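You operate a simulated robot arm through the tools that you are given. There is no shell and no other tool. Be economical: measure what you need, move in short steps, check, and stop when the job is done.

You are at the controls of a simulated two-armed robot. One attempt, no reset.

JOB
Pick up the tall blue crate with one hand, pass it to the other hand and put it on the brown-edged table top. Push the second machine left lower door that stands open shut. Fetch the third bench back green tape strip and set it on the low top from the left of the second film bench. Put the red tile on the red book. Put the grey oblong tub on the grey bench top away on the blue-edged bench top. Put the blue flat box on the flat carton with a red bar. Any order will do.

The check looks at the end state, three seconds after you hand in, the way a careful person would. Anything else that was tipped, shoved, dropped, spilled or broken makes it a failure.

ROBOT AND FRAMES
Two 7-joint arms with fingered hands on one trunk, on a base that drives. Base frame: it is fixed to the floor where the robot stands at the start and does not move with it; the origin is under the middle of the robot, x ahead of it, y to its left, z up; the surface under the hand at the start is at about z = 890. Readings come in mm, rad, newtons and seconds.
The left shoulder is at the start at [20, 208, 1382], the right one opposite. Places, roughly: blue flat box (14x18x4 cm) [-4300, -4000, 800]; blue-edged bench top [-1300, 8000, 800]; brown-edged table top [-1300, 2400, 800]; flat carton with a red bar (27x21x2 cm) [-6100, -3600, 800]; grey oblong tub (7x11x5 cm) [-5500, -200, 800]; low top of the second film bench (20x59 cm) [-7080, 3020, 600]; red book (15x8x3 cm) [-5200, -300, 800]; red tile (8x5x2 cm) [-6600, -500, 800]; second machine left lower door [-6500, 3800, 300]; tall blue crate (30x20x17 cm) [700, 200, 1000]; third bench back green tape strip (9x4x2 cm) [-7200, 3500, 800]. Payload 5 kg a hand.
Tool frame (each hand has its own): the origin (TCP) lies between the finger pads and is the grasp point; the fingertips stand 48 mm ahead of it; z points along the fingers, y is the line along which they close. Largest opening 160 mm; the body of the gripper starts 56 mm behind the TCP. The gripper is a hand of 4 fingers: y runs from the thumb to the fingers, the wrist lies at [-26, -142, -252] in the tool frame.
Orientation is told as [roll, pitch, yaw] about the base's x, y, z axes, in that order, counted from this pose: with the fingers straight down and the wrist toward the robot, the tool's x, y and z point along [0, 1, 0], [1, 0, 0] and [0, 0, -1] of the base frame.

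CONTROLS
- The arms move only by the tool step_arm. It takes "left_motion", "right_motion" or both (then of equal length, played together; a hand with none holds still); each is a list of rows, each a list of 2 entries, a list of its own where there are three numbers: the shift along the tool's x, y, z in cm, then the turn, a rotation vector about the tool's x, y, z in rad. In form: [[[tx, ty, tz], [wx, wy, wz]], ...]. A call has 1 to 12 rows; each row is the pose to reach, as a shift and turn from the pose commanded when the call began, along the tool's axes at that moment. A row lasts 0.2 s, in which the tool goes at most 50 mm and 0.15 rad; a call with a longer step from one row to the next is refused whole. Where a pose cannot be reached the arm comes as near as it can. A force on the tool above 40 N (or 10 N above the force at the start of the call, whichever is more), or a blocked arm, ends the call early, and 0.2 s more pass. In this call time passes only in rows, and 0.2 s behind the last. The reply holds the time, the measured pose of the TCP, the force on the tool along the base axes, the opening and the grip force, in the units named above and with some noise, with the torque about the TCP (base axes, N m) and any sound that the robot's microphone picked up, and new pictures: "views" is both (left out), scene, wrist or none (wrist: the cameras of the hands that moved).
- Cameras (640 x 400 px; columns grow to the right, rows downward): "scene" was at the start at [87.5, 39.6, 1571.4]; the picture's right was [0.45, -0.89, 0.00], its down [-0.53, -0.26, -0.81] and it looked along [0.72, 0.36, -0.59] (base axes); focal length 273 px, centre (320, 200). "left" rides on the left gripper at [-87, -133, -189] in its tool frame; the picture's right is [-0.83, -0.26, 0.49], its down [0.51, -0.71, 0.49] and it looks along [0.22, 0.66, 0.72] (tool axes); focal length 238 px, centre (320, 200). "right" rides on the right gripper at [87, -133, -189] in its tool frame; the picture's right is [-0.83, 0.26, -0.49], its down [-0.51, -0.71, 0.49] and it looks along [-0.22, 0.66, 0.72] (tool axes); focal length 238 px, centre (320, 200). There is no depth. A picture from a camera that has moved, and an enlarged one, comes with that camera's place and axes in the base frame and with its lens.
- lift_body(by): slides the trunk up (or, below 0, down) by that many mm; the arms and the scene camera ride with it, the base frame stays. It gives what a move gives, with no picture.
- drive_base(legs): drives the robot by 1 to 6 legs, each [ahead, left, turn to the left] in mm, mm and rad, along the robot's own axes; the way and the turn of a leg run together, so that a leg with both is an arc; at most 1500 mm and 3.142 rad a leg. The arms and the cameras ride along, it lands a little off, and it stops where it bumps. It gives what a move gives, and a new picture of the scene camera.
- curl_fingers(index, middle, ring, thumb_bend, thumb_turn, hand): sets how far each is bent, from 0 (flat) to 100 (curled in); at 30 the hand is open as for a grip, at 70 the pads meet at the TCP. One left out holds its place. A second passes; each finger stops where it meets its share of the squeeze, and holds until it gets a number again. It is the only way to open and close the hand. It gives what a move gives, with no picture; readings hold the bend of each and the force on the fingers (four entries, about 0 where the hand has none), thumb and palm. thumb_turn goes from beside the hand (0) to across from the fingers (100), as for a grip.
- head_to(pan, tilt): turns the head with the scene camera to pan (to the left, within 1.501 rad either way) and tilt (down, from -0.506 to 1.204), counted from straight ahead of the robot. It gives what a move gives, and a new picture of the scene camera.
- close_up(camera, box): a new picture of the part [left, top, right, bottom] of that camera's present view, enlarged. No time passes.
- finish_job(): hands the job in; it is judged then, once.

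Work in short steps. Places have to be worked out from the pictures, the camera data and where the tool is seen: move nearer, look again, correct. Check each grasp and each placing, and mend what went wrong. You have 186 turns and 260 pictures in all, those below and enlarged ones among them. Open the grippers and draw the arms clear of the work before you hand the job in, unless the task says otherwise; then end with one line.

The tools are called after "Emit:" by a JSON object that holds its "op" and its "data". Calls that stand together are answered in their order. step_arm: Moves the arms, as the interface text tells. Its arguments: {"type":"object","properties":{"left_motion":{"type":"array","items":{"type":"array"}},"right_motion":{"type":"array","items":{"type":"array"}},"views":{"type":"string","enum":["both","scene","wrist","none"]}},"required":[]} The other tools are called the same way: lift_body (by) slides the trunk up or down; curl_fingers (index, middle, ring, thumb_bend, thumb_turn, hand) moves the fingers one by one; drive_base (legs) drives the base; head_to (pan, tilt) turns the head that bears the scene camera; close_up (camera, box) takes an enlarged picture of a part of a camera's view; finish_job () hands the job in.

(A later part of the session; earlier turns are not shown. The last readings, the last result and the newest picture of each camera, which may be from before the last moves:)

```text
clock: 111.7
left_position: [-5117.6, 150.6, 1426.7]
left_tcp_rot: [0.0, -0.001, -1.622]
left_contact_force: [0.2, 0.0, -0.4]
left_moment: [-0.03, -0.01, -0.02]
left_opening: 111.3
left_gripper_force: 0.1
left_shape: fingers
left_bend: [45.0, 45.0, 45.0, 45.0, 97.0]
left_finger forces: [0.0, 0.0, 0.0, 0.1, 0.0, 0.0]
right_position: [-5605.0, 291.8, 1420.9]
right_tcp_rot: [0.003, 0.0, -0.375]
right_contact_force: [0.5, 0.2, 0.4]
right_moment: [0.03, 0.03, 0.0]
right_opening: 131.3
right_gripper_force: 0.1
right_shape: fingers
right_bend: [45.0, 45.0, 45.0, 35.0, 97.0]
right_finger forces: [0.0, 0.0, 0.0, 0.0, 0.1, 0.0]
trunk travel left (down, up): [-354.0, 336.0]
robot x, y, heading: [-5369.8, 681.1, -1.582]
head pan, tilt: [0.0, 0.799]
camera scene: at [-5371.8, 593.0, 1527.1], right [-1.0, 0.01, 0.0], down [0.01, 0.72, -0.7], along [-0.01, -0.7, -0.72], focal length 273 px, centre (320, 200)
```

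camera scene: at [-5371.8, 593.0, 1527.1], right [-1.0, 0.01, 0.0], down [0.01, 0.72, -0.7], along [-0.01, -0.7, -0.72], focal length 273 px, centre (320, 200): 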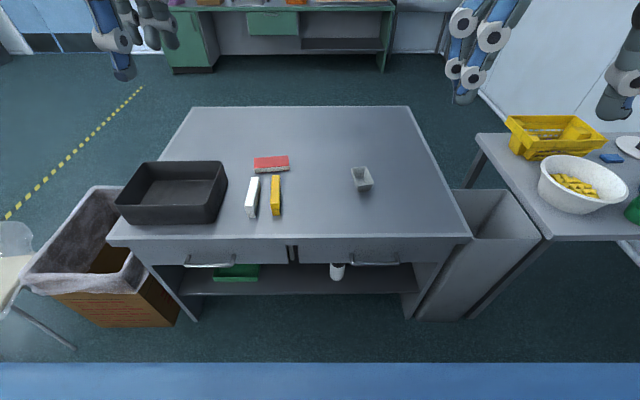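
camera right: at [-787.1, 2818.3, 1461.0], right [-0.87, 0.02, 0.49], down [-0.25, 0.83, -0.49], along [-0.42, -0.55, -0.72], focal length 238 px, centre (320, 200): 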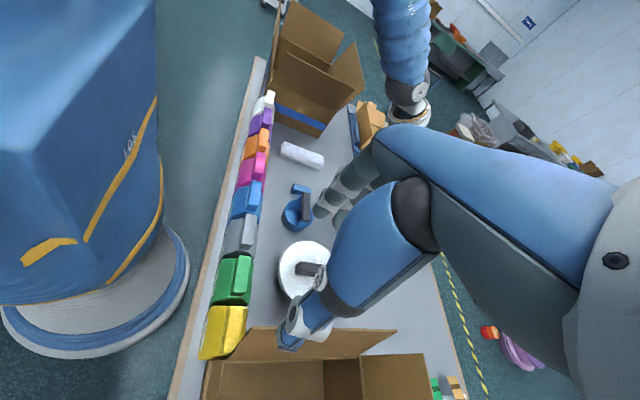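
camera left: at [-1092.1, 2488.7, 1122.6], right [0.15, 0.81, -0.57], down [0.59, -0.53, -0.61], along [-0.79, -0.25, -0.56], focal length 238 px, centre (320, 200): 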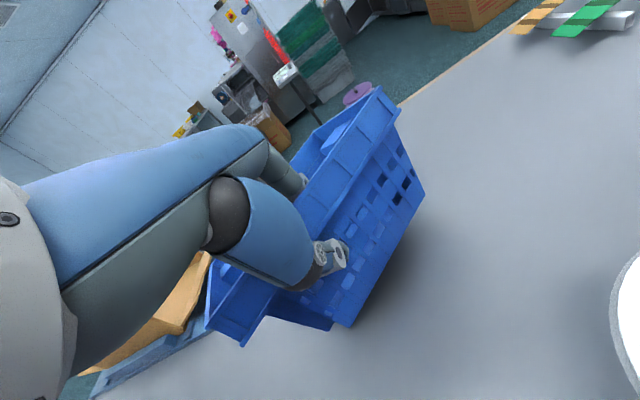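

Red book, tub and the second bench are all seen. I do the blue flat box first: strafe back east, then south past the trolley toward the green bench.

Emit:
{"op": "drive_base", "data": {"legs": [[0, 1480, 0.01], [0, 1440, 0], [1500, 0, 0], [1000, 0, 0]]}}

Emit:
{"op": "head_to", "data": {"pan": -0.7, "tilt": 0.35}}

```text
clock: 137.6
left_position: [-2161.1, -2335.2, 1426.5]
left_tcp_rot: [-0.001, -0.001, -1.615]
left_contact_force: [-0.5, -0.3, -0.1]
left_moment: [0.0, -0.01, 0.0]
left_opening: 110.9
left_gripper_force: 0.0
left_shape: fingers
left_bend: [45.0, 45.0, 45.0, 45.0, 97.0]
left_finger forces: [0.0, 0.1, 0.0, 0.0, 0.0, 0.1]
right_position: [-2650.6, -2195.0, 1421.1]
right_tcp_rot: [0.0, 0.001, -0.368]
right_contact_force: [-0.4, 0.6, -0.6]
right_moment: [0.05, 0.0, 0.0]
right_opening: 131.1
right_gripper_force: 0.1
right_shape: fingers
right_bend: [45.0, 45.0, 45.0, 35.0, 97.0]
right_finger forces: [0.0, 0.0, 0.0, 0.0, 0.1, 0.0]
trunk travel left (down, up): [-354.0, 336.0]
robot x, y, heading: [-2416.9, -1801.8, -1.579]
head pan, tilt: [0.0, 0.799]
camera scene: at [-2417.0, -1894.3, 1527.0], right [-1.0, 0.01, 0.0], down [0.0, 0.72, -0.7], along [0.0, -0.7, -0.72], focal length 273 px, centre (320, 200)
```

scene: 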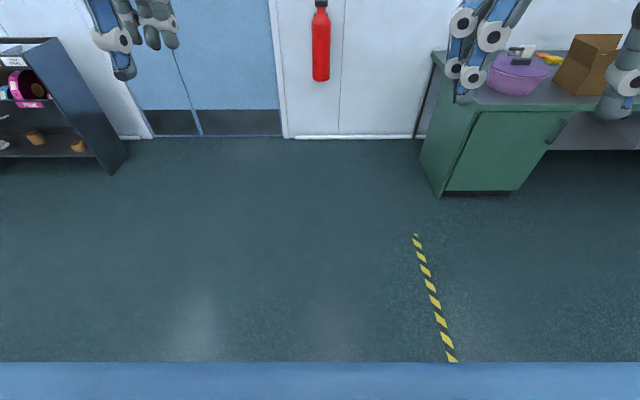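

```text
clock: 138.7
left_position: [-2160.5, -2335.6, 1426.4]
left_tcp_rot: [0.001, -0.001, -1.615]
left_contact_force: [-0.9, 0.0, -0.9]
left_moment: [0.05, 0.01, -0.01]
left_opening: 111.1
left_gripper_force: 0.2
left_shape: fingers
left_bend: [45.0, 45.0, 45.0, 45.0, 97.0]
left_finger forces: [0.0, 0.1, 0.1, 0.1, 0.0, 0.0]
right_position: [-2651.2, -2195.3, 1420.2]
right_tcp_rot: [0.002, -0.001, -0.368]
right_contact_force: [0.9, -1.5, 0.0]
right_moment: [0.02, -0.01, -0.01]
right_opening: 131.0
right_gripper_force: 0.0
right_shape: fingers
right_bend: [45.0, 45.0, 45.0, 35.0, 97.0]
right_finger forces: [0.0, 0.0, 0.1, 0.0, 0.0, 0.0]
trunk travel left (down, up): [-354.0, 336.0]
robot x, y, heading: [-2414.5, -1802.7, -1.58]
head pan, tilt: [-0.7, 0.351]
camera scene: at [-2476.8, -1884.5, 1566.6], right [-0.76, 0.65, 0.0], down [0.22, 0.26, -0.94], along [-0.61, -0.71, -0.34], focal length 273 px, centre (320, 200)
```

scene: 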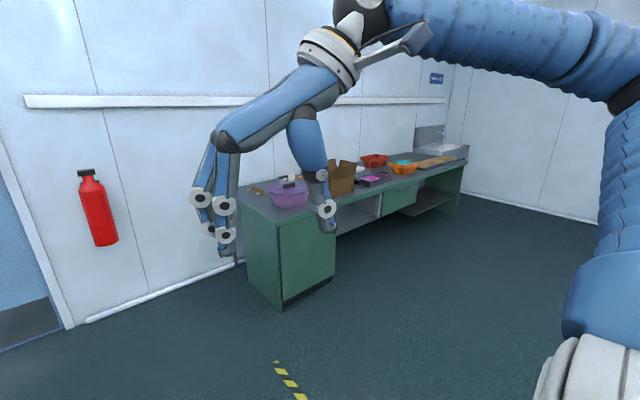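

The green bench's front edge lies at y ≈ −3220. I move to y ≈ −2750, x ≈ −4300 facing it.

Emit:
{"op": "drive_base", "data": {"legs": [[900, -1000, 0.009], [0, -900, 0]]}}

Emit:
{"op": "head_to", "data": {"pan": 0.0, "tilt": 0.7}}

```text
clock: 149.7
left_position: [-4041.1, -3247.5, 1426.3]
left_tcp_rot: [0.0, 0.0, -1.599]
left_contact_force: [-0.1, 0.2, -0.7]
left_moment: [0.03, -0.01, 0.01]
left_opening: 111.2
left_gripper_force: 0.1
left_shape: fingers
left_bend: [45.0, 45.0, 45.0, 45.0, 97.0]
left_finger forces: [0.1, 0.1, 0.0, 0.1, 0.0, 0.0]
right_position: [-4533.6, -3117.3, 1422.1]
right_tcp_rot: [0.002, 0.001, -0.349]
right_contact_force: [-0.4, 0.3, -1.3]
right_moment: [-0.03, -0.06, 0.01]
right_opening: 131.0
right_gripper_force: 0.0
right_shape: fingers
right_bend: [45.0, 45.0, 45.0, 35.0, 97.0]
right_finger forces: [0.1, 0.1, 0.1, 0.1, 0.1, 0.0]
trunk travel left (down, up): [-354.0, 336.0]
robot x, y, heading: [-4306.1, -2724.1, -1.561]
head pan, tilt: [-0.7, 0.351]
camera scene: at [-4366.0, -2802.5, 1566.7], right [-0.77, 0.63, 0.0], down [0.22, 0.27, -0.94], along [-0.6, -0.73, -0.34], focal length 273 px, centre (320, 200)
```

scene: 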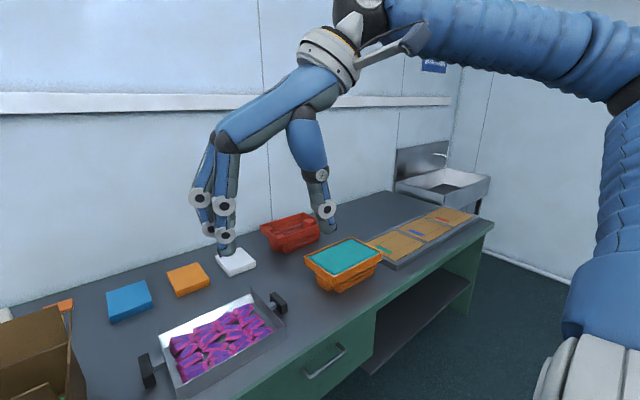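

```text
clock: 150.8
left_position: [-4040.3, -3248.0, 1425.8]
left_tcp_rot: [0.002, 0.001, -1.599]
left_contact_force: [-0.3, 0.0, 0.1]
left_moment: [0.01, -0.03, 0.01]
left_opening: 111.0
left_gripper_force: 0.2
left_shape: fingers
left_bend: [45.0, 45.0, 45.0, 45.0, 97.0]
left_finger forces: [0.0, 0.1, 0.0, 0.0, 0.0, 0.0]
right_position: [-4533.9, -3117.9, 1421.5]
right_tcp_rot: [0.003, 0.0, -0.353]
right_contact_force: [-1.1, -0.4, -0.4]
right_moment: [0.01, 0.01, 0.03]
right_opening: 131.4
right_gripper_force: 0.1
right_shape: fingers
right_bend: [45.0, 45.0, 45.0, 35.0, 97.0]
right_finger forces: [0.0, 0.1, 0.1, 0.1, 0.1, 0.1]
trunk travel left (down, up): [-354.0, 336.0]
robot x, y, heading: [-4307.2, -2717.3, -1.56]
head pan, tilt: [0.0, 0.7]
camera scene: at [-4305.9, -2815.5, 1535.3], right [-1.0, -0.01, 0.0], down [-0.01, 0.64, -0.77], along [0.01, -0.77, -0.64], focal length 273 px, centre (320, 200)
```

scene: 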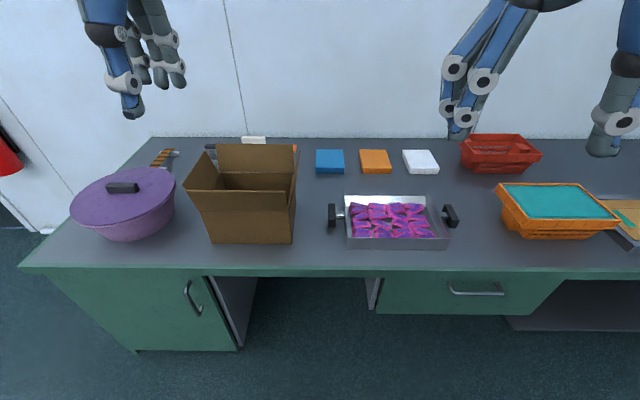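

The blue flat box lies near the back at about [-4340,-3950]; the flat cartons with bars are at the bench's right end. I move closer (280 mm ahead, 170 left) so the right hand can reach.

Emit:
{"op": "drive_base", "data": {"legs": [[280, 170, -0.01]]}}

Emit:
{"op": "close_up", "data": {"camera": "scene", "box": [270, 100, 530, 260]}}

```text
clock: 152.9
left_position: [-3872.5, -3525.3, 1426.8]
left_tcp_rot: [-0.001, -0.001, -1.61]
left_contact_force: [0.0, -1.0, -0.5]
left_moment: [0.04, 0.02, 0.0]
left_opening: 111.3
left_gripper_force: 0.1
left_shape: fingers
left_bend: [45.0, 45.0, 45.0, 45.0, 97.0]
left_finger forces: [0.0, 0.0, 0.0, 0.0, 0.1, 0.0]
right_position: [-4363.4, -3387.4, 1421.9]
right_tcp_rot: [0.001, 0.0, -0.36]
right_contact_force: [0.9, 0.0, -0.2]
right_moment: [0.07, 0.03, 0.03]
right_opening: 131.1
right_gripper_force: 0.2
right_shape: fingers
right_bend: [45.0, 45.0, 45.0, 35.0, 97.0]
right_finger forces: [0.0, 0.0, 0.0, 0.0, 0.0, 0.0]
trunk travel left (down, up): [-354.0, 336.0]
robot x, y, heading: [-4132.9, -2993.5, -1.568]
head pan, tilt: [0.0, 0.7]
camera scene: at [-4132.4, -3090.7, 1535.2], right [-1.0, 0.0, 0.0], down [0.0, 0.64, -0.76], along [0.0, -0.76, -0.64], focal length 273 px, centre (320, 200)
```

scene: 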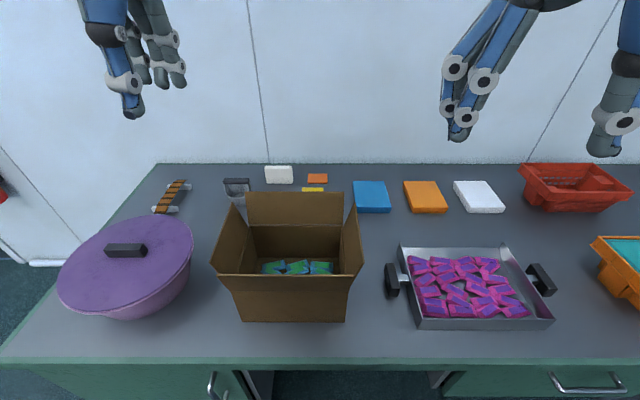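

```text
2.46 times, centred on (400, 180) of scene
camera zoom: at [-4132.4, -3090.7, 1535.2], right [-1.0, 0.0, 0.0], down [0.0, 0.64, -0.76], along [0.0, -0.76, -0.64], focal length 671 px, centre (123, 249)
```

zoom: 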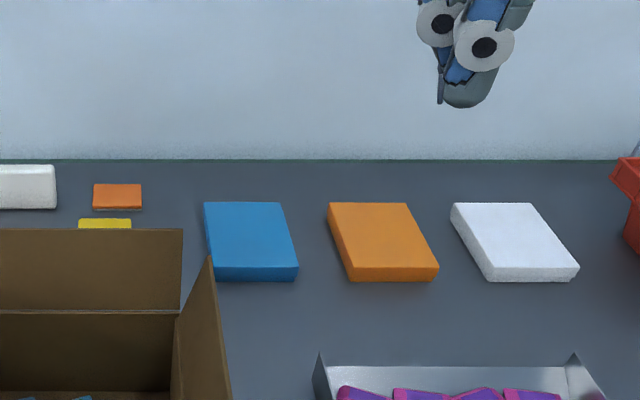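

The box centre works out at about [-4356,-4015], so the hand must reach far: I'll use the right hand turned crosswise and tilted 40° forward. First a slight approach, trunk down and right hand opened.

Emit:
{"op": "drive_base", "data": {"legs": [[40, 0, 0]]}}

Emit:
{"op": "lift_body", "data": {"by": -250}}

Emit:
{"op": "curl_fingers", "data": {"hand": "right", "index": 28, "middle": 28, "ring": 28, "thumb_bend": 28}}

```text
clock: 153.8
left_position: [-3872.8, -3563.3, 1426.3]
left_tcp_rot: [-0.002, 0.002, -1.611]
left_contact_force: [0.5, 0.2, -0.5]
left_moment: [-0.02, -0.06, 0.02]
left_opening: 111.0
left_gripper_force: 0.0
left_shape: fingers
left_bend: [45.0, 45.0, 45.0, 45.0, 97.0]
left_finger forces: [0.0, 0.0, 0.0, 0.0, 0.0, 0.0]
right_position: [-4364.4, -3426.9, 1421.7]
right_tcp_rot: [0.0, -0.001, -0.359]
right_contact_force: [-1.1, 0.9, 0.2]
right_moment: [0.02, -0.04, -0.03]
right_opening: 131.2
right_gripper_force: 0.1
right_shape: fingers
right_bend: [45.0, 45.0, 45.0, 35.0, 97.0]
right_finger forces: [0.1, 0.0, 0.0, 0.0, 0.0, 0.0]
trunk travel left (down, up): [-354.0, 336.0]
robot x, y, heading: [-4133.6, -3036.2, -1.57]
head pan, tilt: [0.0, 0.7]
camera scene: at [-4133.0, -3128.6, 1535.4], right [-1.0, 0.0, 0.0], down [0.0, 0.64, -0.77], along [0.0, -0.77, -0.64], focal length 273 px, centre (320, 200)
```

scene: 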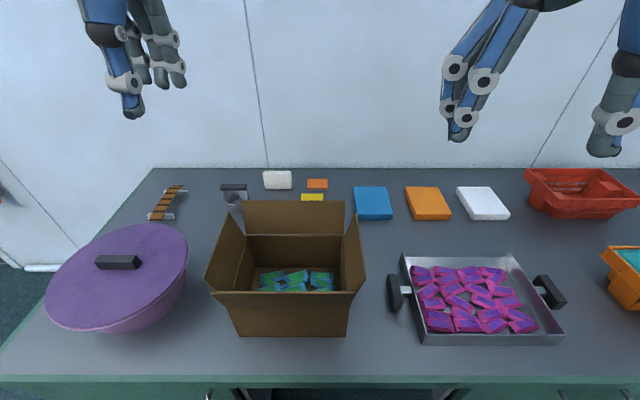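

```text
clock: 156.4
left_position: [-3871.2, -3563.5, 1176.9]
left_tcp_rot: [0.0, 0.0, -1.609]
left_contact_force: [0.1, 0.6, 0.0]
left_moment: [-0.01, -0.02, 0.0]
left_opening: 111.3
left_gripper_force: 0.0
left_shape: fingers
left_bend: [45.0, 45.0, 45.0, 45.0, 97.0]
left_finger forces: [0.1, 0.0, 0.1, 0.0, 0.0, 0.1]
right_position: [-4363.4, -3427.0, 1172.3]
right_tcp_rot: [0.001, -0.002, -0.358]
right_contact_force: [-0.1, 0.0, 1.0]
right_moment: [-0.03, 0.03, 0.0]
right_opening: 131.2
right_gripper_force: 0.0
right_shape: fingers
right_bend: [45.0, 45.0, 45.0, 35.0, 97.0]
right_finger forces: [0.0, 0.0, 0.0, 0.0, 0.0, 0.0]
trunk travel left (down, up): [-104.0, 586.0]
robot x, y, heading: [-4131.1, -3032.8, -1.569]
head pan, tilt: [0.0, 0.7]
```

```text
clock: 157.4
left_position: [-3871.0, -3564.7, 1176.4]
left_tcp_rot: [0.001, 0.002, -1.608]
left_contact_force: [-0.6, -0.5, 0.9]
left_moment: [0.03, 0.01, 0.02]
left_opening: 110.9
left_gripper_force: 0.1
left_shape: fingers
left_bend: [45.0, 45.0, 45.0, 45.0, 97.0]
left_finger forces: [0.0, 0.0, 0.0, 0.1, 0.0, 0.0]
right_position: [-4362.9, -3428.5, 1171.2]
right_tcp_rot: [0.0, 0.001, -0.361]
right_contact_force: [-0.2, 0.2, 0.2]
right_moment: [0.02, -0.01, -0.01]
right_opening: 177.4
right_gripper_force: 0.0
right_shape: fingers
right_bend: [28.0, 28.0, 28.0, 28.0, 97.0]
right_finger forces: [0.1, 0.1, 0.1, 0.1, 0.1, 0.0]
trunk travel left (down, up): [-104.0, 586.0]
robot x, y, heading: [-4131.5, -3034.1, -1.565]
head pan, tilt: [0.0, 0.7]
```

The hand opens to 177 mm, good for the 140 mm box. I move the right hand over the box while turning and tilting it.

Emit:
{"op": "step_arm", "data": {"right_motion": [[[-4.33, 1.69, 1.2], [-0.01, -0.058, -0.029]], [[-8.67, 3.38, 2.4], [-0.021, -0.115, -0.058]], [[-13, 5.07, 3.6], [-0.031, -0.173, -0.086]], [[-17.3, 6.77, 4.8], [-0.042, -0.231, -0.115]], [[-21.7, 8.46, 6], [-0.052, -0.288, -0.144]], [[-26, 10.15, 7.2], [-0.063, -0.346, -0.173]], [[-30.3, 11.84, 8.4], [-0.073, -0.404, -0.201]], [[-34.7, 13.5, 9.6], [-0.084, -0.461, -0.23]], [[-39, 15.2, 10.8], [-0.094, -0.519, -0.259]], [[-43.3, 16.9, 12], [-0.105, -0.577, -0.288]], [[-47.6, 18.6, 13.2], [-0.115, -0.634, -0.316]], [[-52, 20.3, 14.4], [-0.126, -0.692, -0.345]]]}}

```text
clock: 160.0
left_position: [-3871.5, -3565.2, 1175.4]
left_tcp_rot: [0.002, 0.002, -1.609]
left_contact_force: [0.0, -2.2, -1.0]
left_moment: [0.1, 0.06, -0.02]
left_opening: 111.2
left_gripper_force: 0.0
left_shape: fingers
left_bend: [45.0, 45.0, 45.0, 45.0, 97.0]
left_finger forces: [0.0, 0.0, 0.1, 0.1, 0.0, 0.0]
right_position: [-4356.4, -3988.3, 1024.6]
right_tcp_rot: [-0.699, -0.001, -0.001]
right_contact_force: [-1.3, 0.0, 0.5]
right_moment: [0.05, 0.06, 0.06]
right_opening: 177.2
right_gripper_force: 0.0
right_shape: fingers
right_bend: [28.0, 28.0, 28.0, 28.0, 98.0]
right_finger forces: [0.0, 0.0, 0.0, 0.0, 0.0, 0.0]
trunk travel left (down, up): [-104.0, 586.0]
robot x, y, heading: [-4133.6, -3034.1, -1.567]
head pan, tilt: [0.0, 0.7]
camera scene: at [-4132.3, -3131.4, 1285.0], right [-1.0, 0.0, 0.0], down [0.0, 0.65, -0.76], along [0.0, -0.76, -0.65], focal length 273 px, centre (320, 200)
camera right: at [-4491.3, -3800.1, 1114.3], right [0.26, -0.33, 0.91], down [-0.71, -0.7, -0.05], along [0.66, -0.63, -0.41], focal length 238 px, centre (320, 200)
```

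scene: 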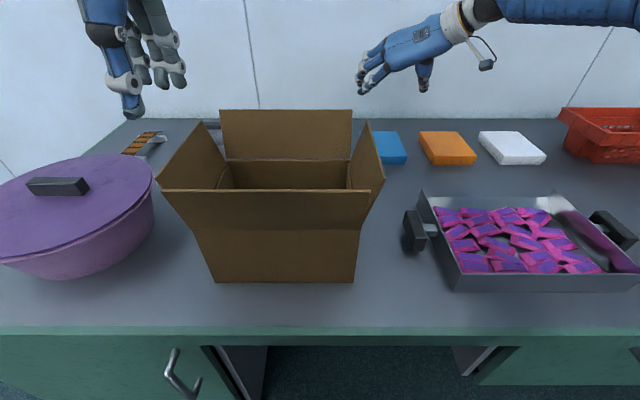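
right: 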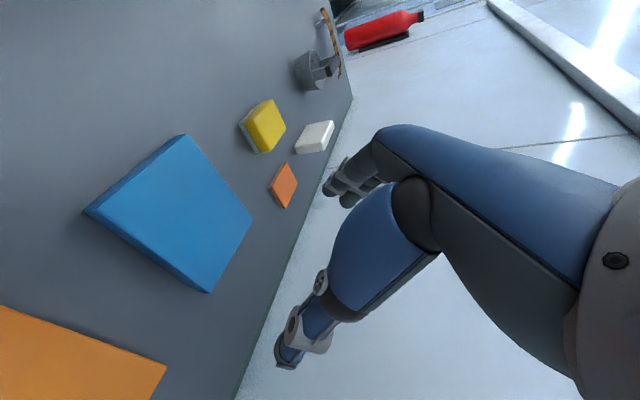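

Triangulated: box centre [-4337,-3966], top at z ≈ 825. I reduce the tilt to about 22° so all fingers reach down alike, and centre the hand above it.

Emit:
{"op": "step_arm", "data": {"right_motion": [[[2.2, 0.6, 1], [0, 0.11, 0]], [[4.5, 1.3, 2], [0, 0.22, 0]], [[6.7, 1.9, 2.9], [0, 0.32, 0]]]}}

```text
clock: 160.8
left_position: [-3872.0, -3565.6, 1175.7]
left_tcp_rot: [0.0, 0.002, -1.609]
left_contact_force: [0.2, -1.4, -1.2]
left_moment: [0.13, 0.06, -0.05]
left_opening: 111.1
left_gripper_force: 0.1
left_shape: fingers
left_bend: [45.0, 45.0, 45.0, 45.0, 97.0]
left_finger forces: [0.1, 0.0, 0.0, 0.0, 0.0, 0.0]
right_position: [-4337.5, -3955.7, 961.0]
right_tcp_rot: [-0.377, 0.0, 0.002]
right_contact_force: [0.1, -0.2, -0.2]
right_moment: [0.1, -0.02, -0.01]
right_opening: 177.4
right_gripper_force: 0.1
right_shape: fingers
right_bend: [28.0, 28.0, 28.0, 28.0, 98.0]
right_finger forces: [0.0, 0.0, 0.0, 0.1, 0.0, 0.0]
trunk travel left (down, up): [-104.0, 586.0]
robot x, y, heading: [-4130.4, -3034.9, -1.568]
head pan, tilt: [0.0, 0.7]
camera scene: at [-4132.2, -3131.1, 1285.1], right [-1.0, 0.0, 0.0], down [0.0, 0.65, -0.76], along [0.0, -0.76, -0.65], focal length 273 px, centre (320, 200)
camera right: at [-4472.0, -3805.6, 1105.1], right [0.26, -0.6, 0.76], down [-0.71, -0.65, -0.27], along [0.66, -0.47, -0.59], focal length 238 px, centre (320, 200)
```

scene: 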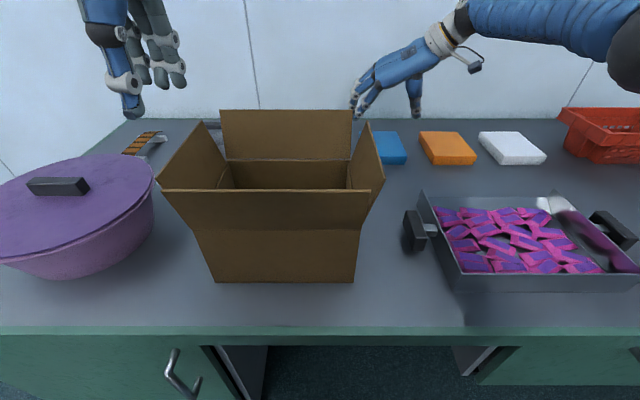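
right: 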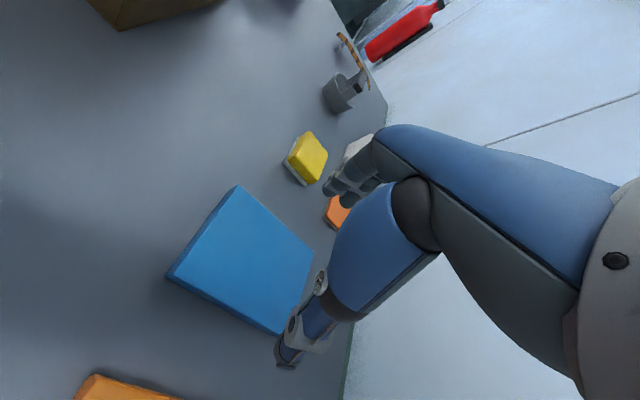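

The box position is confirmed; the hand is centred over it. I go down about 10 cm.

Emit:
{"op": "step_arm", "data": {"right_motion": [[[1.4, 0, 3.5], [0, 0, 0]], [[2.8, 0, 7], [0, 0, 0]], [[3.9, 0, 9.8], [0, 0, 0]]]}}

```text
clock: 161.6
left_position: [-3872.6, -3564.7, 1175.6]
left_tcp_rot: [0.0, 0.002, -1.609]
left_contact_force: [-0.2, -0.3, -1.0]
left_moment: [0.11, -0.02, -0.01]
left_opening: 111.0
left_gripper_force: 0.1
left_shape: fingers
left_bend: [45.0, 45.0, 45.0, 45.0, 97.0]
left_finger forces: [0.0, 0.1, 0.0, 0.0, 0.0, 0.1]
right_position: [-4338.4, -3954.4, 855.8]
right_tcp_rot: [-0.378, 0.0, -0.001]
right_contact_force: [0.3, -1.4, -0.7]
right_moment: [0.1, -0.04, -0.01]
right_opening: 177.2
right_gripper_force: 0.1
right_shape: fingers
right_bend: [28.0, 28.0, 28.0, 28.0, 98.0]
right_finger forces: [0.0, 0.1, 0.0, 0.1, 0.0, 0.1]
trunk travel left (down, up): [-104.0, 586.0]
robot x, y, heading: [-4132.5, -3033.2, -1.57]
head pan, tilt: [0.0, 0.7]
camera scene: at [-4132.8, -3130.8, 1285.1], right [-1.0, 0.0, 0.0], down [0.0, 0.65, -0.76], along [0.0, -0.76, -0.65], focal length 273 px, centre (320, 200)
camera right: at [-4473.5, -3805.0, 999.5], right [0.26, -0.6, 0.76], down [-0.71, -0.65, -0.27], along [0.66, -0.47, -0.59], focal length 238 px, centre (320, 200)
```

scene: 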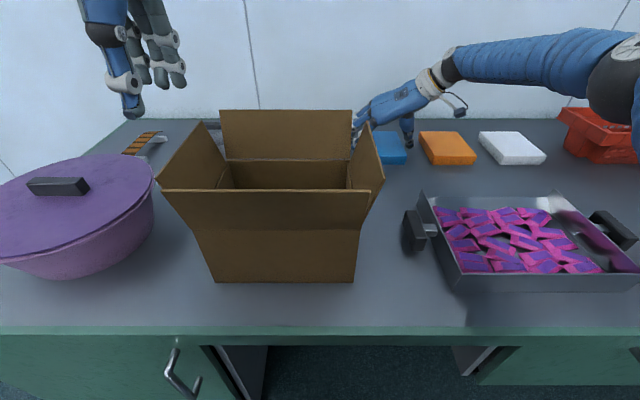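
right: 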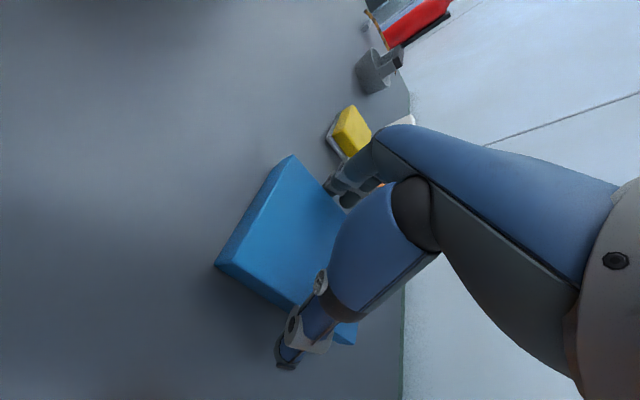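

No contact yet. I go down 1 cm more, then close thumb and fingers.

Emit:
{"op": "step_arm", "data": {"right_motion": [[[0.4, 0, 1.0], [0, 0, 0]], [[0.55, 0, 1.4], [0, 0, 0]]], "views": "none"}}

Emit:
{"op": "curl_fingers", "data": {"hand": "right", "index": 50, "middle": 50, "ring": 50, "thumb_bend": 50}}

Emit:
{"op": "close_up", "data": {"camera": "right", "box": [180, 100, 440, 400]}}

```text
clock: 162.2
left_position: [-3872.4, -3563.1, 1178.8]
left_tcp_rot: [0.0, -0.001, -1.607]
left_contact_force: [0.5, 0.3, 0.3]
left_moment: [0.02, 0.01, -0.02]
left_opening: 111.2
left_gripper_force: 0.1
left_shape: fingers
left_bend: [45.0, 45.0, 45.0, 45.0, 97.0]
left_finger forces: [0.0, 0.1, 0.0, 0.0, 0.1, 0.1]
right_position: [-4338.4, -3953.8, 843.4]
right_tcp_rot: [-0.381, -0.002, -0.002]
right_contact_force: [-2.9, 3.6, 9.2]
right_moment: [0.11, -0.78, 0.33]
right_opening: 177.8
right_gripper_force: 4.9
right_shape: fingers
right_bend: [28.0, 28.0, 28.0, 28.0, 98.0]
right_finger forces: [9.7, 0.0, 0.1, 0.2, 0.0, 0.0]
trunk travel left (down, up): [-104.0, 586.0]
robot x, y, heading: [-4130.0, -3031.4, -1.571]
head pan, tilt: [0.0, 0.7]
```

```text
clock: 163.2
left_position: [-3870.7, -3561.9, 1177.7]
left_tcp_rot: [0.0, 0.001, -1.61]
left_contact_force: [-0.3, -1.0, -0.6]
left_moment: [0.01, 0.0, -0.02]
left_opening: 111.1
left_gripper_force: 0.0
left_shape: fingers
left_bend: [45.0, 45.0, 45.0, 45.0, 97.0]
left_finger forces: [0.0, 0.0, 0.0, 0.0, 0.1, 0.1]
right_position: [-4336.9, -3953.6, 846.2]
right_tcp_rot: [-0.38, -0.002, -0.001]
right_contact_force: [7.4, 0.9, 28.8]
right_moment: [-0.04, 0.46, -0.1]
right_opening: 162.6
right_gripper_force: 43.2
right_shape: fingers
right_bend: [29.0, 39.0, 39.0, 38.0, 97.0]
right_finger forces: [17.0, 10.7, 12.2, 0.1, 46.1, 0.0]
trunk travel left (down, up): [-104.0, 586.0]
robot x, y, heading: [-4130.5, -3032.7, -1.568]
head pan, tilt: [0.0, 0.7]
```

```text
1.33 times, centred on (310, 250) of right
camera zoom: at [-4470.7, -3802.8, 988.6], right [0.26, -0.59, 0.76], down [-0.71, -0.65, -0.27], along [0.66, -0.47, -0.59], focal length 318 px, centre (333, 133)
```

zoom: 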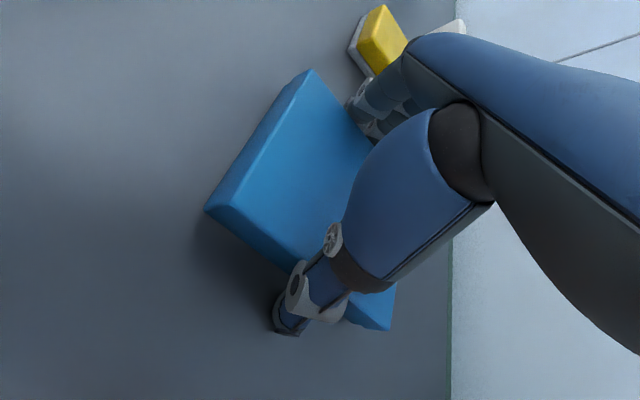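

Thumb, middle and ring hold the box while the index pushes on the bench. I lift a centimetre, let the index close, then lift on.

Emit:
{"op": "step_arm", "data": {"right_motion": [[[-0.4, 0, -0.9], [0, 0, 0]]], "views": "none"}}

Emit:
{"op": "curl_fingers", "data": {"hand": "right", "index": 55, "middle": 55, "ring": 55, "thumb_bend": 55}}

Emit:
{"op": "step_arm", "data": {"right_motion": [[[-0.7, 0, -1.9], [0, 0, 0]], [[-1.8, 0, -4.6], [0, 0, 0]], [[-2.9, 0, -7.4], [0, 0, 0]]]}}

```text
clock: 163.6
left_position: [-3872.1, -3564.1, 1176.5]
left_tcp_rot: [-0.001, -0.001, -1.609]
left_contact_force: [-0.8, 0.4, -0.3]
left_moment: [-0.02, -0.04, -0.04]
left_opening: 111.2
left_gripper_force: 0.1
left_shape: fingers
left_bend: [45.0, 45.0, 45.0, 45.0, 97.0]
left_finger forces: [0.0, 0.1, 0.0, 0.0, 0.0, 0.0]
right_position: [-4339.5, -3952.5, 846.9]
right_tcp_rot: [-0.375, 0.003, -0.001]
right_contact_force: [2.4, -1.2, 3.5]
right_moment: [-0.07, -0.08, 0.02]
right_opening: 160.5
right_gripper_force: 33.0
right_shape: fingers
right_bend: [29.0, 39.0, 39.0, 39.0, 96.0]
right_finger forces: [13.8, 9.7, 10.1, 0.1, 32.2, 0.0]
trunk travel left (down, up): [-104.0, 586.0]
robot x, y, heading: [-4129.0, -3033.2, -1.566]
head pan, tilt: [0.0, 0.7]
```

```text
clock: 164.6
left_position: [-3872.3, -3565.4, 1177.4]
left_tcp_rot: [0.0, 0.001, -1.609]
left_contact_force: [0.8, -0.4, -0.6]
left_moment: [-0.02, -0.02, 0.01]
left_opening: 111.1
left_gripper_force: 0.1
left_shape: fingers
left_bend: [45.0, 45.0, 45.0, 45.0, 97.0]
left_finger forces: [0.0, 0.0, 0.1, 0.0, 0.0, 0.0]
right_position: [-4338.4, -3953.5, 850.6]
right_tcp_rot: [-0.379, -0.001, 0.0]
right_contact_force: [-0.2, 0.8, -2.0]
right_moment: [0.04, -0.02, -0.03]
right_opening: 154.4
right_gripper_force: 32.9
right_shape: fingers
right_bend: [28.0, 40.0, 40.0, 44.0, 95.0]
right_finger forces: [15.4, 9.2, 9.9, 0.1, 31.9, 0.0]
trunk travel left (down, up): [-104.0, 586.0]
robot x, y, heading: [-4131.6, -3033.4, -1.566]
head pan, tilt: [0.0, 0.7]
```

```text
clock: 165.4
left_position: [-3870.8, -3563.0, 1175.6]
left_tcp_rot: [-0.001, 0.0, -1.61]
left_contact_force: [0.0, 0.8, 0.5]
left_moment: [-0.08, 0.01, 0.03]
left_opening: 111.0
left_gripper_force: 0.0
left_shape: fingers
left_bend: [45.0, 45.0, 45.0, 45.0, 97.0]
left_finger forces: [0.0, 0.1, 0.0, 0.0, 0.0, 0.0]
right_position: [-4336.6, -3954.6, 930.1]
right_tcp_rot: [-0.378, -0.001, -0.001]
right_contact_force: [0.0, 1.1, -4.3]
right_moment: [-0.08, 0.04, 0.0]
right_opening: 154.6
right_gripper_force: 33.0
right_shape: fingers
right_bend: [28.0, 40.0, 40.0, 44.0, 95.0]
right_finger forces: [15.3, 9.2, 9.9, 0.0, 31.7, 0.1]
trunk travel left (down, up): [-104.0, 586.0]
robot x, y, heading: [-4131.4, -3032.9, -1.567]
head pan, tilt: [0.0, 0.7]
camera scene: at [-4132.3, -3129.2, 1285.4], right [-1.0, 0.0, 0.0], down [0.0, 0.64, -0.76], along [0.0, -0.76, -0.64], focal length 273 px, centre (320, 200)
camera right: at [-4472.0, -3804.1, 1074.4], right [0.26, -0.6, 0.76], down [-0.71, -0.65, -0.27], along [0.66, -0.47, -0.59], focal length 238 px, centre (320, 200)
```

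scene: 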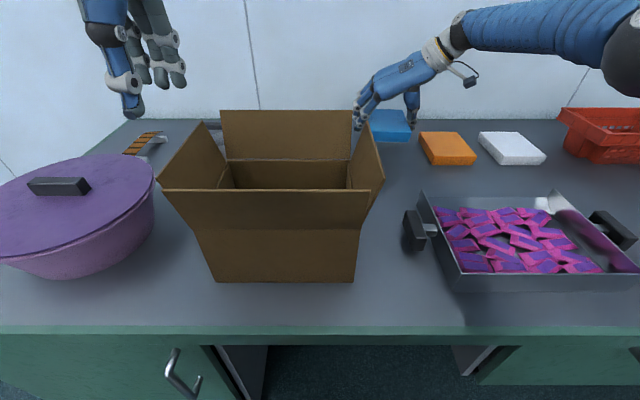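
right: 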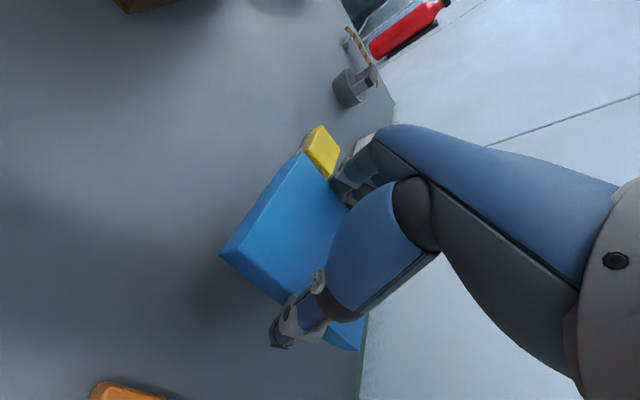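

The blue box is held. I raise the trunk, then draw the arm in and level the hand for driving.

Emit:
{"op": "lift_body", "data": {"by": 250}}

Emit:
{"op": "step_arm", "data": {"right_motion": [[[2.63, 0, -2.3], [0, 0.038, 0]], [[5.26, 0, -4.6], [0, 0.076, 0]], [[7.9, 0, -7], [0, 0.113, 0]], [[10.5, 0, -9.3], [0, 0.151, 0]], [[13.1, 0, -11.6], [0, 0.189, 0]], [[15.8, 0, -14], [0, 0.227, 0]], [[18.4, 0, -16.3], [0, 0.265, 0]], [[21, 0, -18.6], [0, 0.302, 0]], [[23.7, 0, -21], [0, 0.34, 0]], [[26.3, 0, -23.3], [0, 0.378, 0]]], "views": "none"}}

Emit:
{"op": "head_to", "data": {"pan": -0.6, "tilt": 0.5}}

```text
clock: 168.0
left_position: [-3871.7, -3565.4, 1426.0]
left_tcp_rot: [0.001, 0.001, -1.61]
left_contact_force: [0.3, 0.1, -0.2]
left_moment: [0.02, 0.0, -0.01]
left_opening: 111.1
left_gripper_force: 0.0
left_shape: fingers
left_bend: [45.0, 45.0, 45.0, 45.0, 97.0]
left_finger forces: [0.1, 0.0, 0.0, 0.0, 0.1, 0.0]
right_position: [-4338.6, -3955.5, 1179.0]
right_tcp_rot: [-0.379, -0.001, 0.0]
right_contact_force: [-0.4, 0.2, -1.8]
right_moment: [0.02, -0.02, 0.02]
right_opening: 154.7
right_gripper_force: 33.1
right_shape: fingers
right_bend: [28.0, 40.0, 40.0, 44.0, 95.0]
right_finger forces: [15.2, 9.1, 9.8, 0.0, 31.8, 0.0]
trunk travel left (down, up): [-354.0, 336.0]
robot x, y, heading: [-4134.7, -3033.1, -1.571]
head pan, tilt: [0.0, 0.7]
```

```text
clock: 170.2
left_position: [-3871.5, -3561.6, 1427.1]
left_tcp_rot: [0.0, -0.003, -1.608]
left_contact_force: [0.1, 1.3, -0.5]
left_moment: [-0.08, -0.02, -0.01]
left_opening: 111.2
left_gripper_force: 0.1
left_shape: fingers
left_bend: [45.0, 45.0, 45.0, 45.0, 97.0]
left_finger forces: [0.1, 0.0, 0.0, 0.0, 0.0, 0.1]
right_position: [-4337.1, -3624.7, 1302.0]
right_tcp_rot: [-0.002, 0.0, 0.001]
right_contact_force: [0.1, 1.2, -3.0]
right_moment: [-0.11, 0.03, 0.03]
right_opening: 154.4
right_gripper_force: 32.9
right_shape: fingers
right_bend: [28.0, 40.0, 40.0, 44.0, 95.0]
right_finger forces: [15.2, 9.2, 9.9, 0.1, 32.0, 0.0]
trunk travel left (down, up): [-354.0, 336.0]
robot x, y, heading: [-4132.3, -3033.7, -1.572]
head pan, tilt: [0.0, 0.7]
```

```text
clock: 171.2
left_position: [-3873.2, -3563.5, 1425.9]
left_tcp_rot: [-0.001, 0.0, -1.609]
left_contact_force: [-0.6, 0.3, -0.4]
left_moment: [-0.03, 0.02, 0.0]
left_opening: 111.2
left_gripper_force: 0.1
left_shape: fingers
left_bend: [45.0, 45.0, 45.0, 45.0, 97.0]
left_finger forces: [0.0, 0.0, 0.1, 0.0, 0.0, 0.1]
right_position: [-4337.7, -3626.6, 1301.3]
right_tcp_rot: [-0.003, 0.001, -0.001]
right_contact_force: [-0.4, 0.0, -2.5]
right_moment: [-0.05, -0.02, -0.03]
right_opening: 154.4
right_gripper_force: 33.2
right_shape: fingers
right_bend: [28.0, 40.0, 40.0, 44.0, 95.0]
right_finger forces: [15.3, 9.3, 10.1, 0.0, 32.0, 0.0]
trunk travel left (down, up): [-354.0, 336.0]
robot x, y, heading: [-4131.3, -3034.7, -1.569]
head pan, tilt: [-0.6, 0.499]
camera scene: at [-4183.9, -3119.9, 1553.0], right [-0.83, 0.56, 0.0], down [0.27, 0.4, -0.88], along [-0.49, -0.73, -0.48], focal length 273 px, centre (320, 200)
```

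scene: 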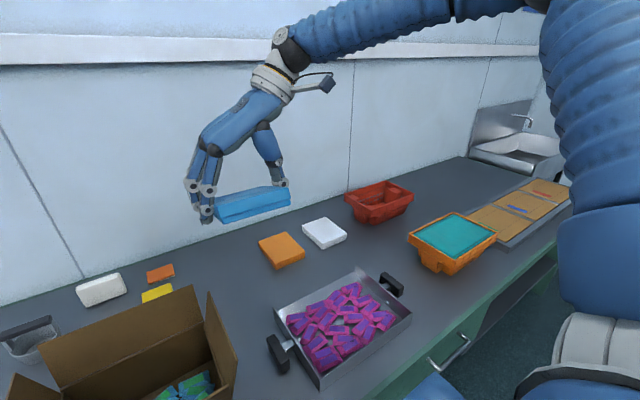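

I back off slightly and strafe right along the bench to the flat cartons.

Emit:
{"op": "drive_base", "data": {"legs": [[-60, 0, 0], [0, -1400, 0], [0, -330, 0]]}}

Emit:
{"op": "head_to", "data": {"pan": -0.2, "tilt": 0.8}}

```text
clock: 180.5
left_position: [-5601.6, -3500.4, 1427.2]
left_tcp_rot: [0.001, 0.0, -1.622]
left_contact_force: [-0.5, 0.1, 0.7]
left_moment: [-0.02, -0.04, 0.01]
left_opening: 111.2
left_gripper_force: 0.1
left_shape: fingers
left_bend: [45.0, 45.0, 45.0, 45.0, 97.0]
left_finger forces: [0.0, 0.0, 0.0, 0.0, 0.0, 0.0]
right_position: [-6069.4, -3558.2, 1300.1]
right_tcp_rot: [-0.001, 0.001, -0.011]
right_contact_force: [-0.5, 0.6, -3.2]
right_moment: [0.02, -0.06, 0.03]
right_opening: 154.2
right_gripper_force: 32.8
right_shape: fingers
right_bend: [28.0, 40.0, 40.0, 44.0, 95.0]
right_finger forces: [15.2, 9.2, 10.1, 0.0, 31.7, 0.1]
trunk travel left (down, up): [-354.0, 336.0]
robot x, y, heading: [-5855.3, -2968.3, -1.584]
head pan, tilt: [-0.6, 0.499]
camera scene: at [-5908.6, -3052.8, 1553.0], right [-0.82, 0.57, 0.0], down [0.27, 0.39, -0.88], along [-0.5, -0.72, -0.48], focal length 273 px, centre (320, 200)
```

scene: 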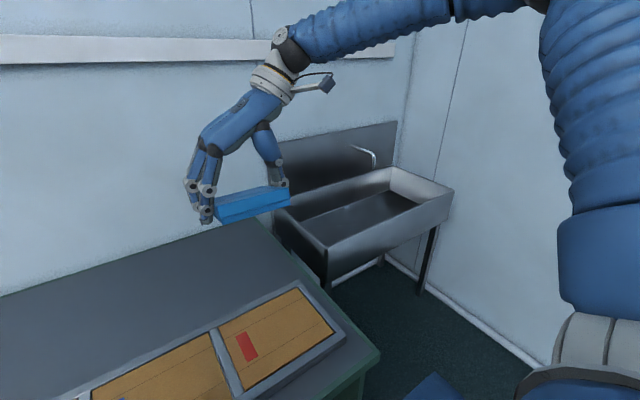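

```text
clock: 181.3
left_position: [-5602.5, -3500.8, 1425.7]
left_tcp_rot: [0.0, 0.001, -1.622]
left_contact_force: [0.8, -0.5, -1.0]
left_moment: [-0.04, 0.0, 0.05]
left_opening: 111.2
left_gripper_force: 0.0
left_shape: fingers
left_bend: [45.0, 45.0, 45.0, 45.0, 97.0]
left_finger forces: [0.1, 0.0, 0.1, 0.1, 0.0, 0.0]
right_position: [-6068.4, -3556.7, 1300.4]
right_tcp_rot: [0.0, 0.002, -0.013]
right_contact_force: [0.3, 0.4, -3.2]
right_moment: [-0.03, 0.08, 0.0]
right_opening: 154.6
right_gripper_force: 32.9
right_shape: fingers
right_bend: [28.0, 40.0, 40.0, 44.0, 95.0]
right_finger forces: [15.2, 9.1, 9.9, 0.1, 31.7, 0.0]
trunk travel left (down, up): [-354.0, 336.0]
robot x, y, heading: [-5853.8, -2968.1, -1.583]
head pan, tilt: [-0.201, 0.799]
camera scene: at [-5872.5, -3057.2, 1527.1], right [-0.98, 0.21, 0.0], down [0.15, 0.7, -0.7], along [-0.15, -0.68, -0.72], focal length 273 px, centre (320, 200)
```

scene: 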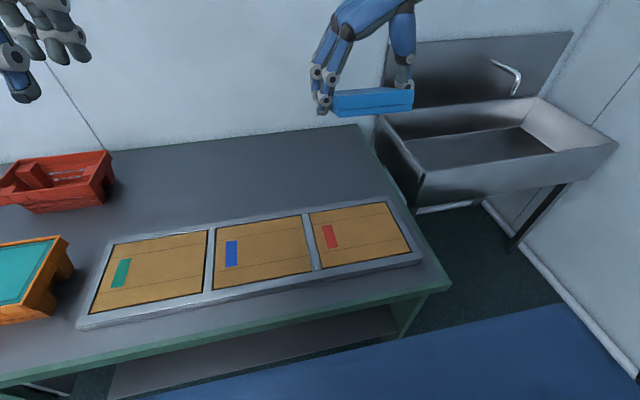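

The red-bar carton's centre is about [-6112,-3568]. I lower the trunk, then tilt the hand again (so the box is level) above the carton.

Emit:
{"op": "lift_body", "data": {"by": -200}}

Emit:
{"op": "step_arm", "data": {"right_motion": [[[0, -1.2, 3.5], [0, -0.1, 0]], [[0, -2.4, 7], [0, -0.2, 0]], [[0, -3.6, 10.5], [0, -0.3, 0]], [[0, -4.4, 13], [0, -0.378, 0]]]}}

```text
clock: 183.5
left_position: [-5601.5, -3500.3, 1226.0]
left_tcp_rot: [0.002, 0.0, -1.621]
left_contact_force: [0.1, -0.2, 0.1]
left_moment: [-0.02, 0.01, -0.01]
left_opening: 111.2
left_gripper_force: 0.1
left_shape: fingers
left_bend: [45.0, 45.0, 45.0, 45.0, 97.0]
left_finger forces: [0.0, 0.0, 0.0, 0.0, 0.0, 0.0]
right_position: [-6067.3, -3556.2, 1100.1]
right_tcp_rot: [-0.003, 0.0, -0.013]
right_contact_force: [0.6, -0.2, -2.0]
right_moment: [0.0, -0.02, -0.01]
right_opening: 154.8
right_gripper_force: 32.8
right_shape: fingers
right_bend: [28.0, 40.0, 40.0, 44.0, 95.0]
right_finger forces: [15.2, 9.3, 10.0, 0.1, 31.7, 0.0]
trunk travel left (down, up): [-154.0, 536.0]
robot x, y, heading: [-5853.7, -2966.2, -1.578]
head pan, tilt: [-0.201, 0.799]
```

```text
clock: 184.5
left_position: [-5601.2, -3500.4, 1226.4]
left_tcp_rot: [0.0, 0.001, -1.62]
left_contact_force: [-0.4, -0.1, -0.1]
left_moment: [-0.01, -0.01, 0.03]
left_opening: 111.0
left_gripper_force: 0.0
left_shape: fingers
left_bend: [45.0, 45.0, 45.0, 45.0, 97.0]
left_finger forces: [0.2, 0.0, 0.1, 0.0, 0.0, 0.0]
right_position: [-6110.9, -3556.2, 969.5]
right_tcp_rot: [-0.383, 0.001, -0.013]
right_contact_force: [-0.3, -0.2, -1.7]
right_moment: [0.04, -0.04, -0.01]
right_opening: 154.4
right_gripper_force: 31.9
right_shape: fingers
right_bend: [28.0, 40.0, 41.0, 44.0, 95.0]
right_finger forces: [14.8, 9.1, 9.8, 0.0, 31.0, 0.0]
trunk travel left (down, up): [-154.0, 536.0]
robot x, y, heading: [-5852.7, -2969.5, -1.581]
head pan, tilt: [-0.201, 0.799]
camera scene: at [-5873.3, -3057.1, 1327.0], right [-0.98, 0.21, 0.0], down [0.15, 0.7, -0.7], along [-0.15, -0.68, -0.72], focal length 273 px, centre (320, 200)
camera right: at [-6243.3, -3404.0, 1113.5], right [0.25, -0.6, 0.76], down [-0.72, -0.64, -0.27], along [0.65, -0.48, -0.59], focal length 238 px, centre (320, 200)
```

scene: 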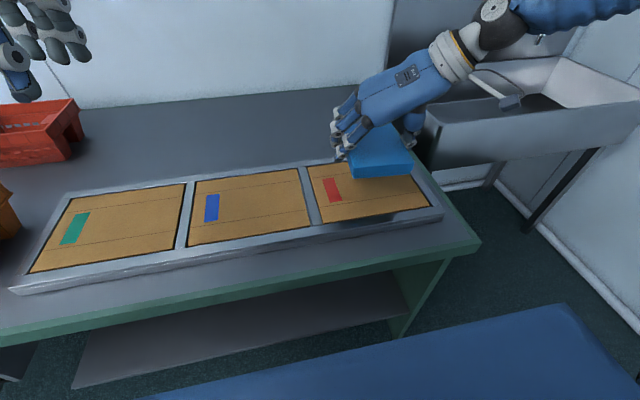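
right: 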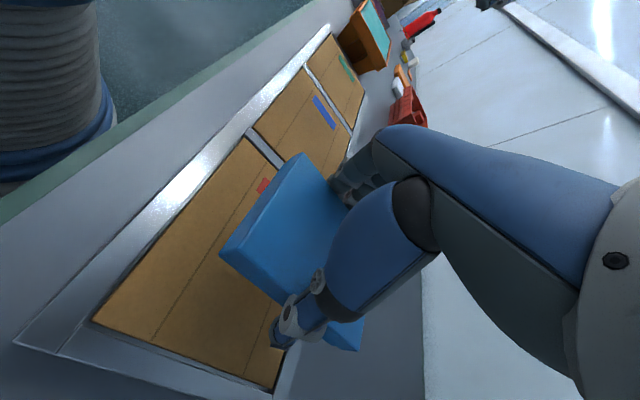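

Box is centred over the red-bar carton (x −5972…−6251, y −3465…−3687). I lower it 7 cm.

Emit:
{"op": "step_arm", "data": {"right_motion": [[[1.3, 0, 3.2], [0, 0, 0]], [[2.2, 0, 5.5], [0, 0, 0]], [[2.7, 0, 6.8], [0, 0, 0]]], "views": "none"}}

Emit:
{"op": "close_up", "data": {"camera": "scene", "box": [280, 100, 480, 240]}}

```text
clock: 185.3
left_position: [-5602.2, -3500.8, 1225.4]
left_tcp_rot: [0.0, 0.002, -1.622]
left_contact_force: [0.6, -0.4, -0.5]
left_moment: [-0.02, -0.01, 0.03]
left_opening: 111.0
left_gripper_force: 0.1
left_shape: fingers
left_bend: [45.0, 45.0, 45.0, 45.0, 97.0]
left_finger forces: [0.0, 0.0, 0.0, 0.0, 0.0, 0.1]
right_position: [-6112.5, -3556.3, 895.2]
right_tcp_rot: [-0.379, 0.001, -0.011]
right_contact_force: [-1.3, -1.1, -2.0]
right_moment: [0.07, -0.06, 0.03]
right_opening: 154.3
right_gripper_force: 32.7
right_shape: fingers
right_bend: [28.0, 40.0, 41.0, 44.0, 95.0]
right_finger forces: [14.8, 9.1, 9.9, 0.0, 31.1, 0.0]
trunk travel left (down, up): [-154.0, 536.0]
robot x, y, heading: [-5850.7, -2967.7, -1.581]
head pan, tilt: [-0.201, 0.799]
```

```text
2.86 times, centred on (380, 170) of scene
camera zoom: at [-5873.4, -3057.6, 1327.0], right [-0.98, 0.21, 0.0], down [0.15, 0.7, -0.7], along [-0.15, -0.68, -0.72], focal length 779 px, centre (149, 286)
```

zoom: 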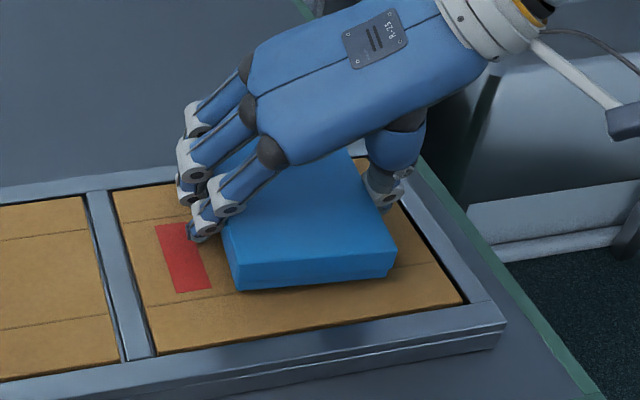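

Very near the carton now and well inside it. I lower in small steps until contact.

Emit:
{"op": "step_arm", "data": {"right_motion": [[[0.25, 0, 0.6], [0, 0, 0]], [[0.5, 0, 1.2], [0, 0, 0]]], "views": "none"}}

```text
clock: 185.9
left_position: [-5602.1, -3499.2, 1227.0]
left_tcp_rot: [0.001, 0.001, -1.621]
left_contact_force: [0.1, 0.2, -0.2]
left_moment: [-0.01, 0.03, 0.04]
left_opening: 111.1
left_gripper_force: 0.1
left_shape: fingers
left_bend: [45.0, 45.0, 45.0, 45.0, 97.0]
left_finger forces: [0.1, 0.0, 0.0, 0.0, 0.0, 0.1]
right_position: [-6112.0, -3557.0, 884.1]
right_tcp_rot: [-0.379, -0.002, -0.014]
right_contact_force: [-2.7, 1.5, 9.9]
right_moment: [0.07, -0.96, 0.14]
right_opening: 154.4
right_gripper_force: 37.6
right_shape: fingers
right_bend: [28.0, 40.0, 41.0, 44.0, 95.0]
right_finger forces: [25.4, 9.3, 9.9, 0.0, 30.7, 0.0]
trunk travel left (down, up): [-154.0, 536.0]
robot x, y, heading: [-5858.3, -2965.1, -1.575]
head pan, tilt: [-0.201, 0.799]
```

Contact (≈10 N on the index). I open the hand.

Emit:
{"op": "curl_fingers", "data": {"hand": "right", "index": 25, "middle": 25, "ring": 25, "thumb_bend": 25}}

Emit:
{"op": "close_up", "data": {"camera": "scene", "box": [280, 100, 480, 240]}}

```text
clock: 186.9
left_position: [-5601.0, -3500.2, 1226.4]
left_tcp_rot: [0.0, -0.001, -1.622]
left_contact_force: [0.3, -0.5, -0.1]
left_moment: [0.04, -0.01, 0.03]
left_opening: 111.0
left_gripper_force: 0.0
left_shape: fingers
left_bend: [45.0, 45.0, 45.0, 45.0, 97.0]
left_finger forces: [0.0, 0.0, 0.1, 0.1, 0.0, 0.1]
right_position: [-6111.6, -3556.7, 883.2]
right_tcp_rot: [-0.379, -0.001, -0.012]
right_contact_force: [0.3, 0.3, 0.0]
right_moment: [0.01, 0.01, 0.02]
right_opening: 187.8
right_gripper_force: 0.0
right_shape: fingers
right_bend: [25.0, 25.0, 25.0, 25.0, 97.0]
right_finger forces: [0.1, 0.0, 0.0, 0.1, 0.0, 0.1]
trunk travel left (down, up): [-154.0, 536.0]
robot x, y, heading: [-5854.3, -2968.4, -1.581]
head pan, tilt: [-0.201, 0.799]
```

```text
2.86 times, centred on (380, 170) of scene
camera zoom: at [-5872.9, -3057.1, 1327.0], right [-0.98, 0.21, 0.0], down [0.15, 0.7, -0.7], along [-0.15, -0.68, -0.72], focal length 779 px, centre (149, 286)
```

zoom: 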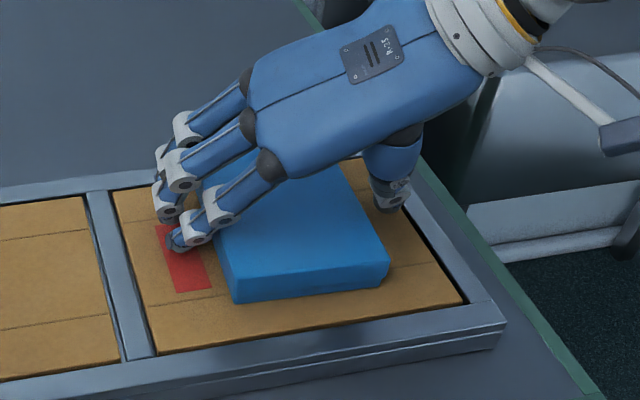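

The box rests on the carton. I withdraw straight up.

Emit:
{"op": "step_arm", "data": {"right_motion": [[[-1.5, 0, -3.7], [0, 0, 0]], [[-3, 0, -7.4], [0, 0, 0]], [[-4.6, 0, -11.5], [0, 0.09, 0]], [[-6, 0, -15.5], [0, 0.19, 0]], [[-7, 0, -19.5], [0, 0.29, 0]], [[-7.5, 0, -23], [0, 0.378, 0]]], "views": "scene"}}

```text
clock: 188.3
left_position: [-5602.0, -3501.4, 1226.5]
left_tcp_rot: [0.0, 0.001, -1.62]
left_contact_force: [0.6, 0.1, 0.2]
left_moment: [-0.01, 0.06, 0.0]
left_opening: 111.1
left_gripper_force: 0.0
left_shape: fingers
left_bend: [45.0, 45.0, 45.0, 45.0, 97.0]
left_finger forces: [0.0, 0.1, 0.0, 0.1, 0.0, 0.1]
right_position: [-6111.8, -3540.1, 1127.8]
right_tcp_rot: [-0.002, 0.001, -0.012]
right_contact_force: [0.1, 0.2, -0.9]
right_moment: [-0.03, 0.02, 0.0]
right_opening: 188.4
right_gripper_force: 0.0
right_shape: fingers
right_bend: [25.0, 25.0, 25.0, 25.0, 97.0]
right_finger forces: [0.1, 0.0, 0.1, 0.0, 0.0, 0.0]
trunk travel left (down, up): [-154.0, 536.0]
robot x, y, heading: [-5855.9, -2970.4, -1.585]
head pan, tilt: [-0.201, 0.799]
camera scene: at [-5872.4, -3056.9, 1327.0], right [-0.98, 0.21, 0.0], down [0.15, 0.7, -0.7], along [-0.15, -0.68, -0.72], focal length 273 px, centre (320, 200)
```

scene: 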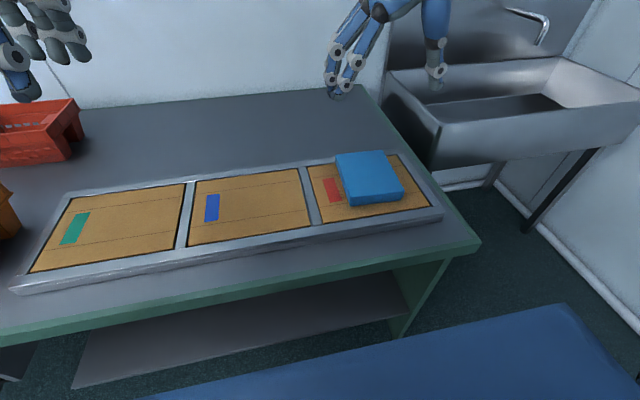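

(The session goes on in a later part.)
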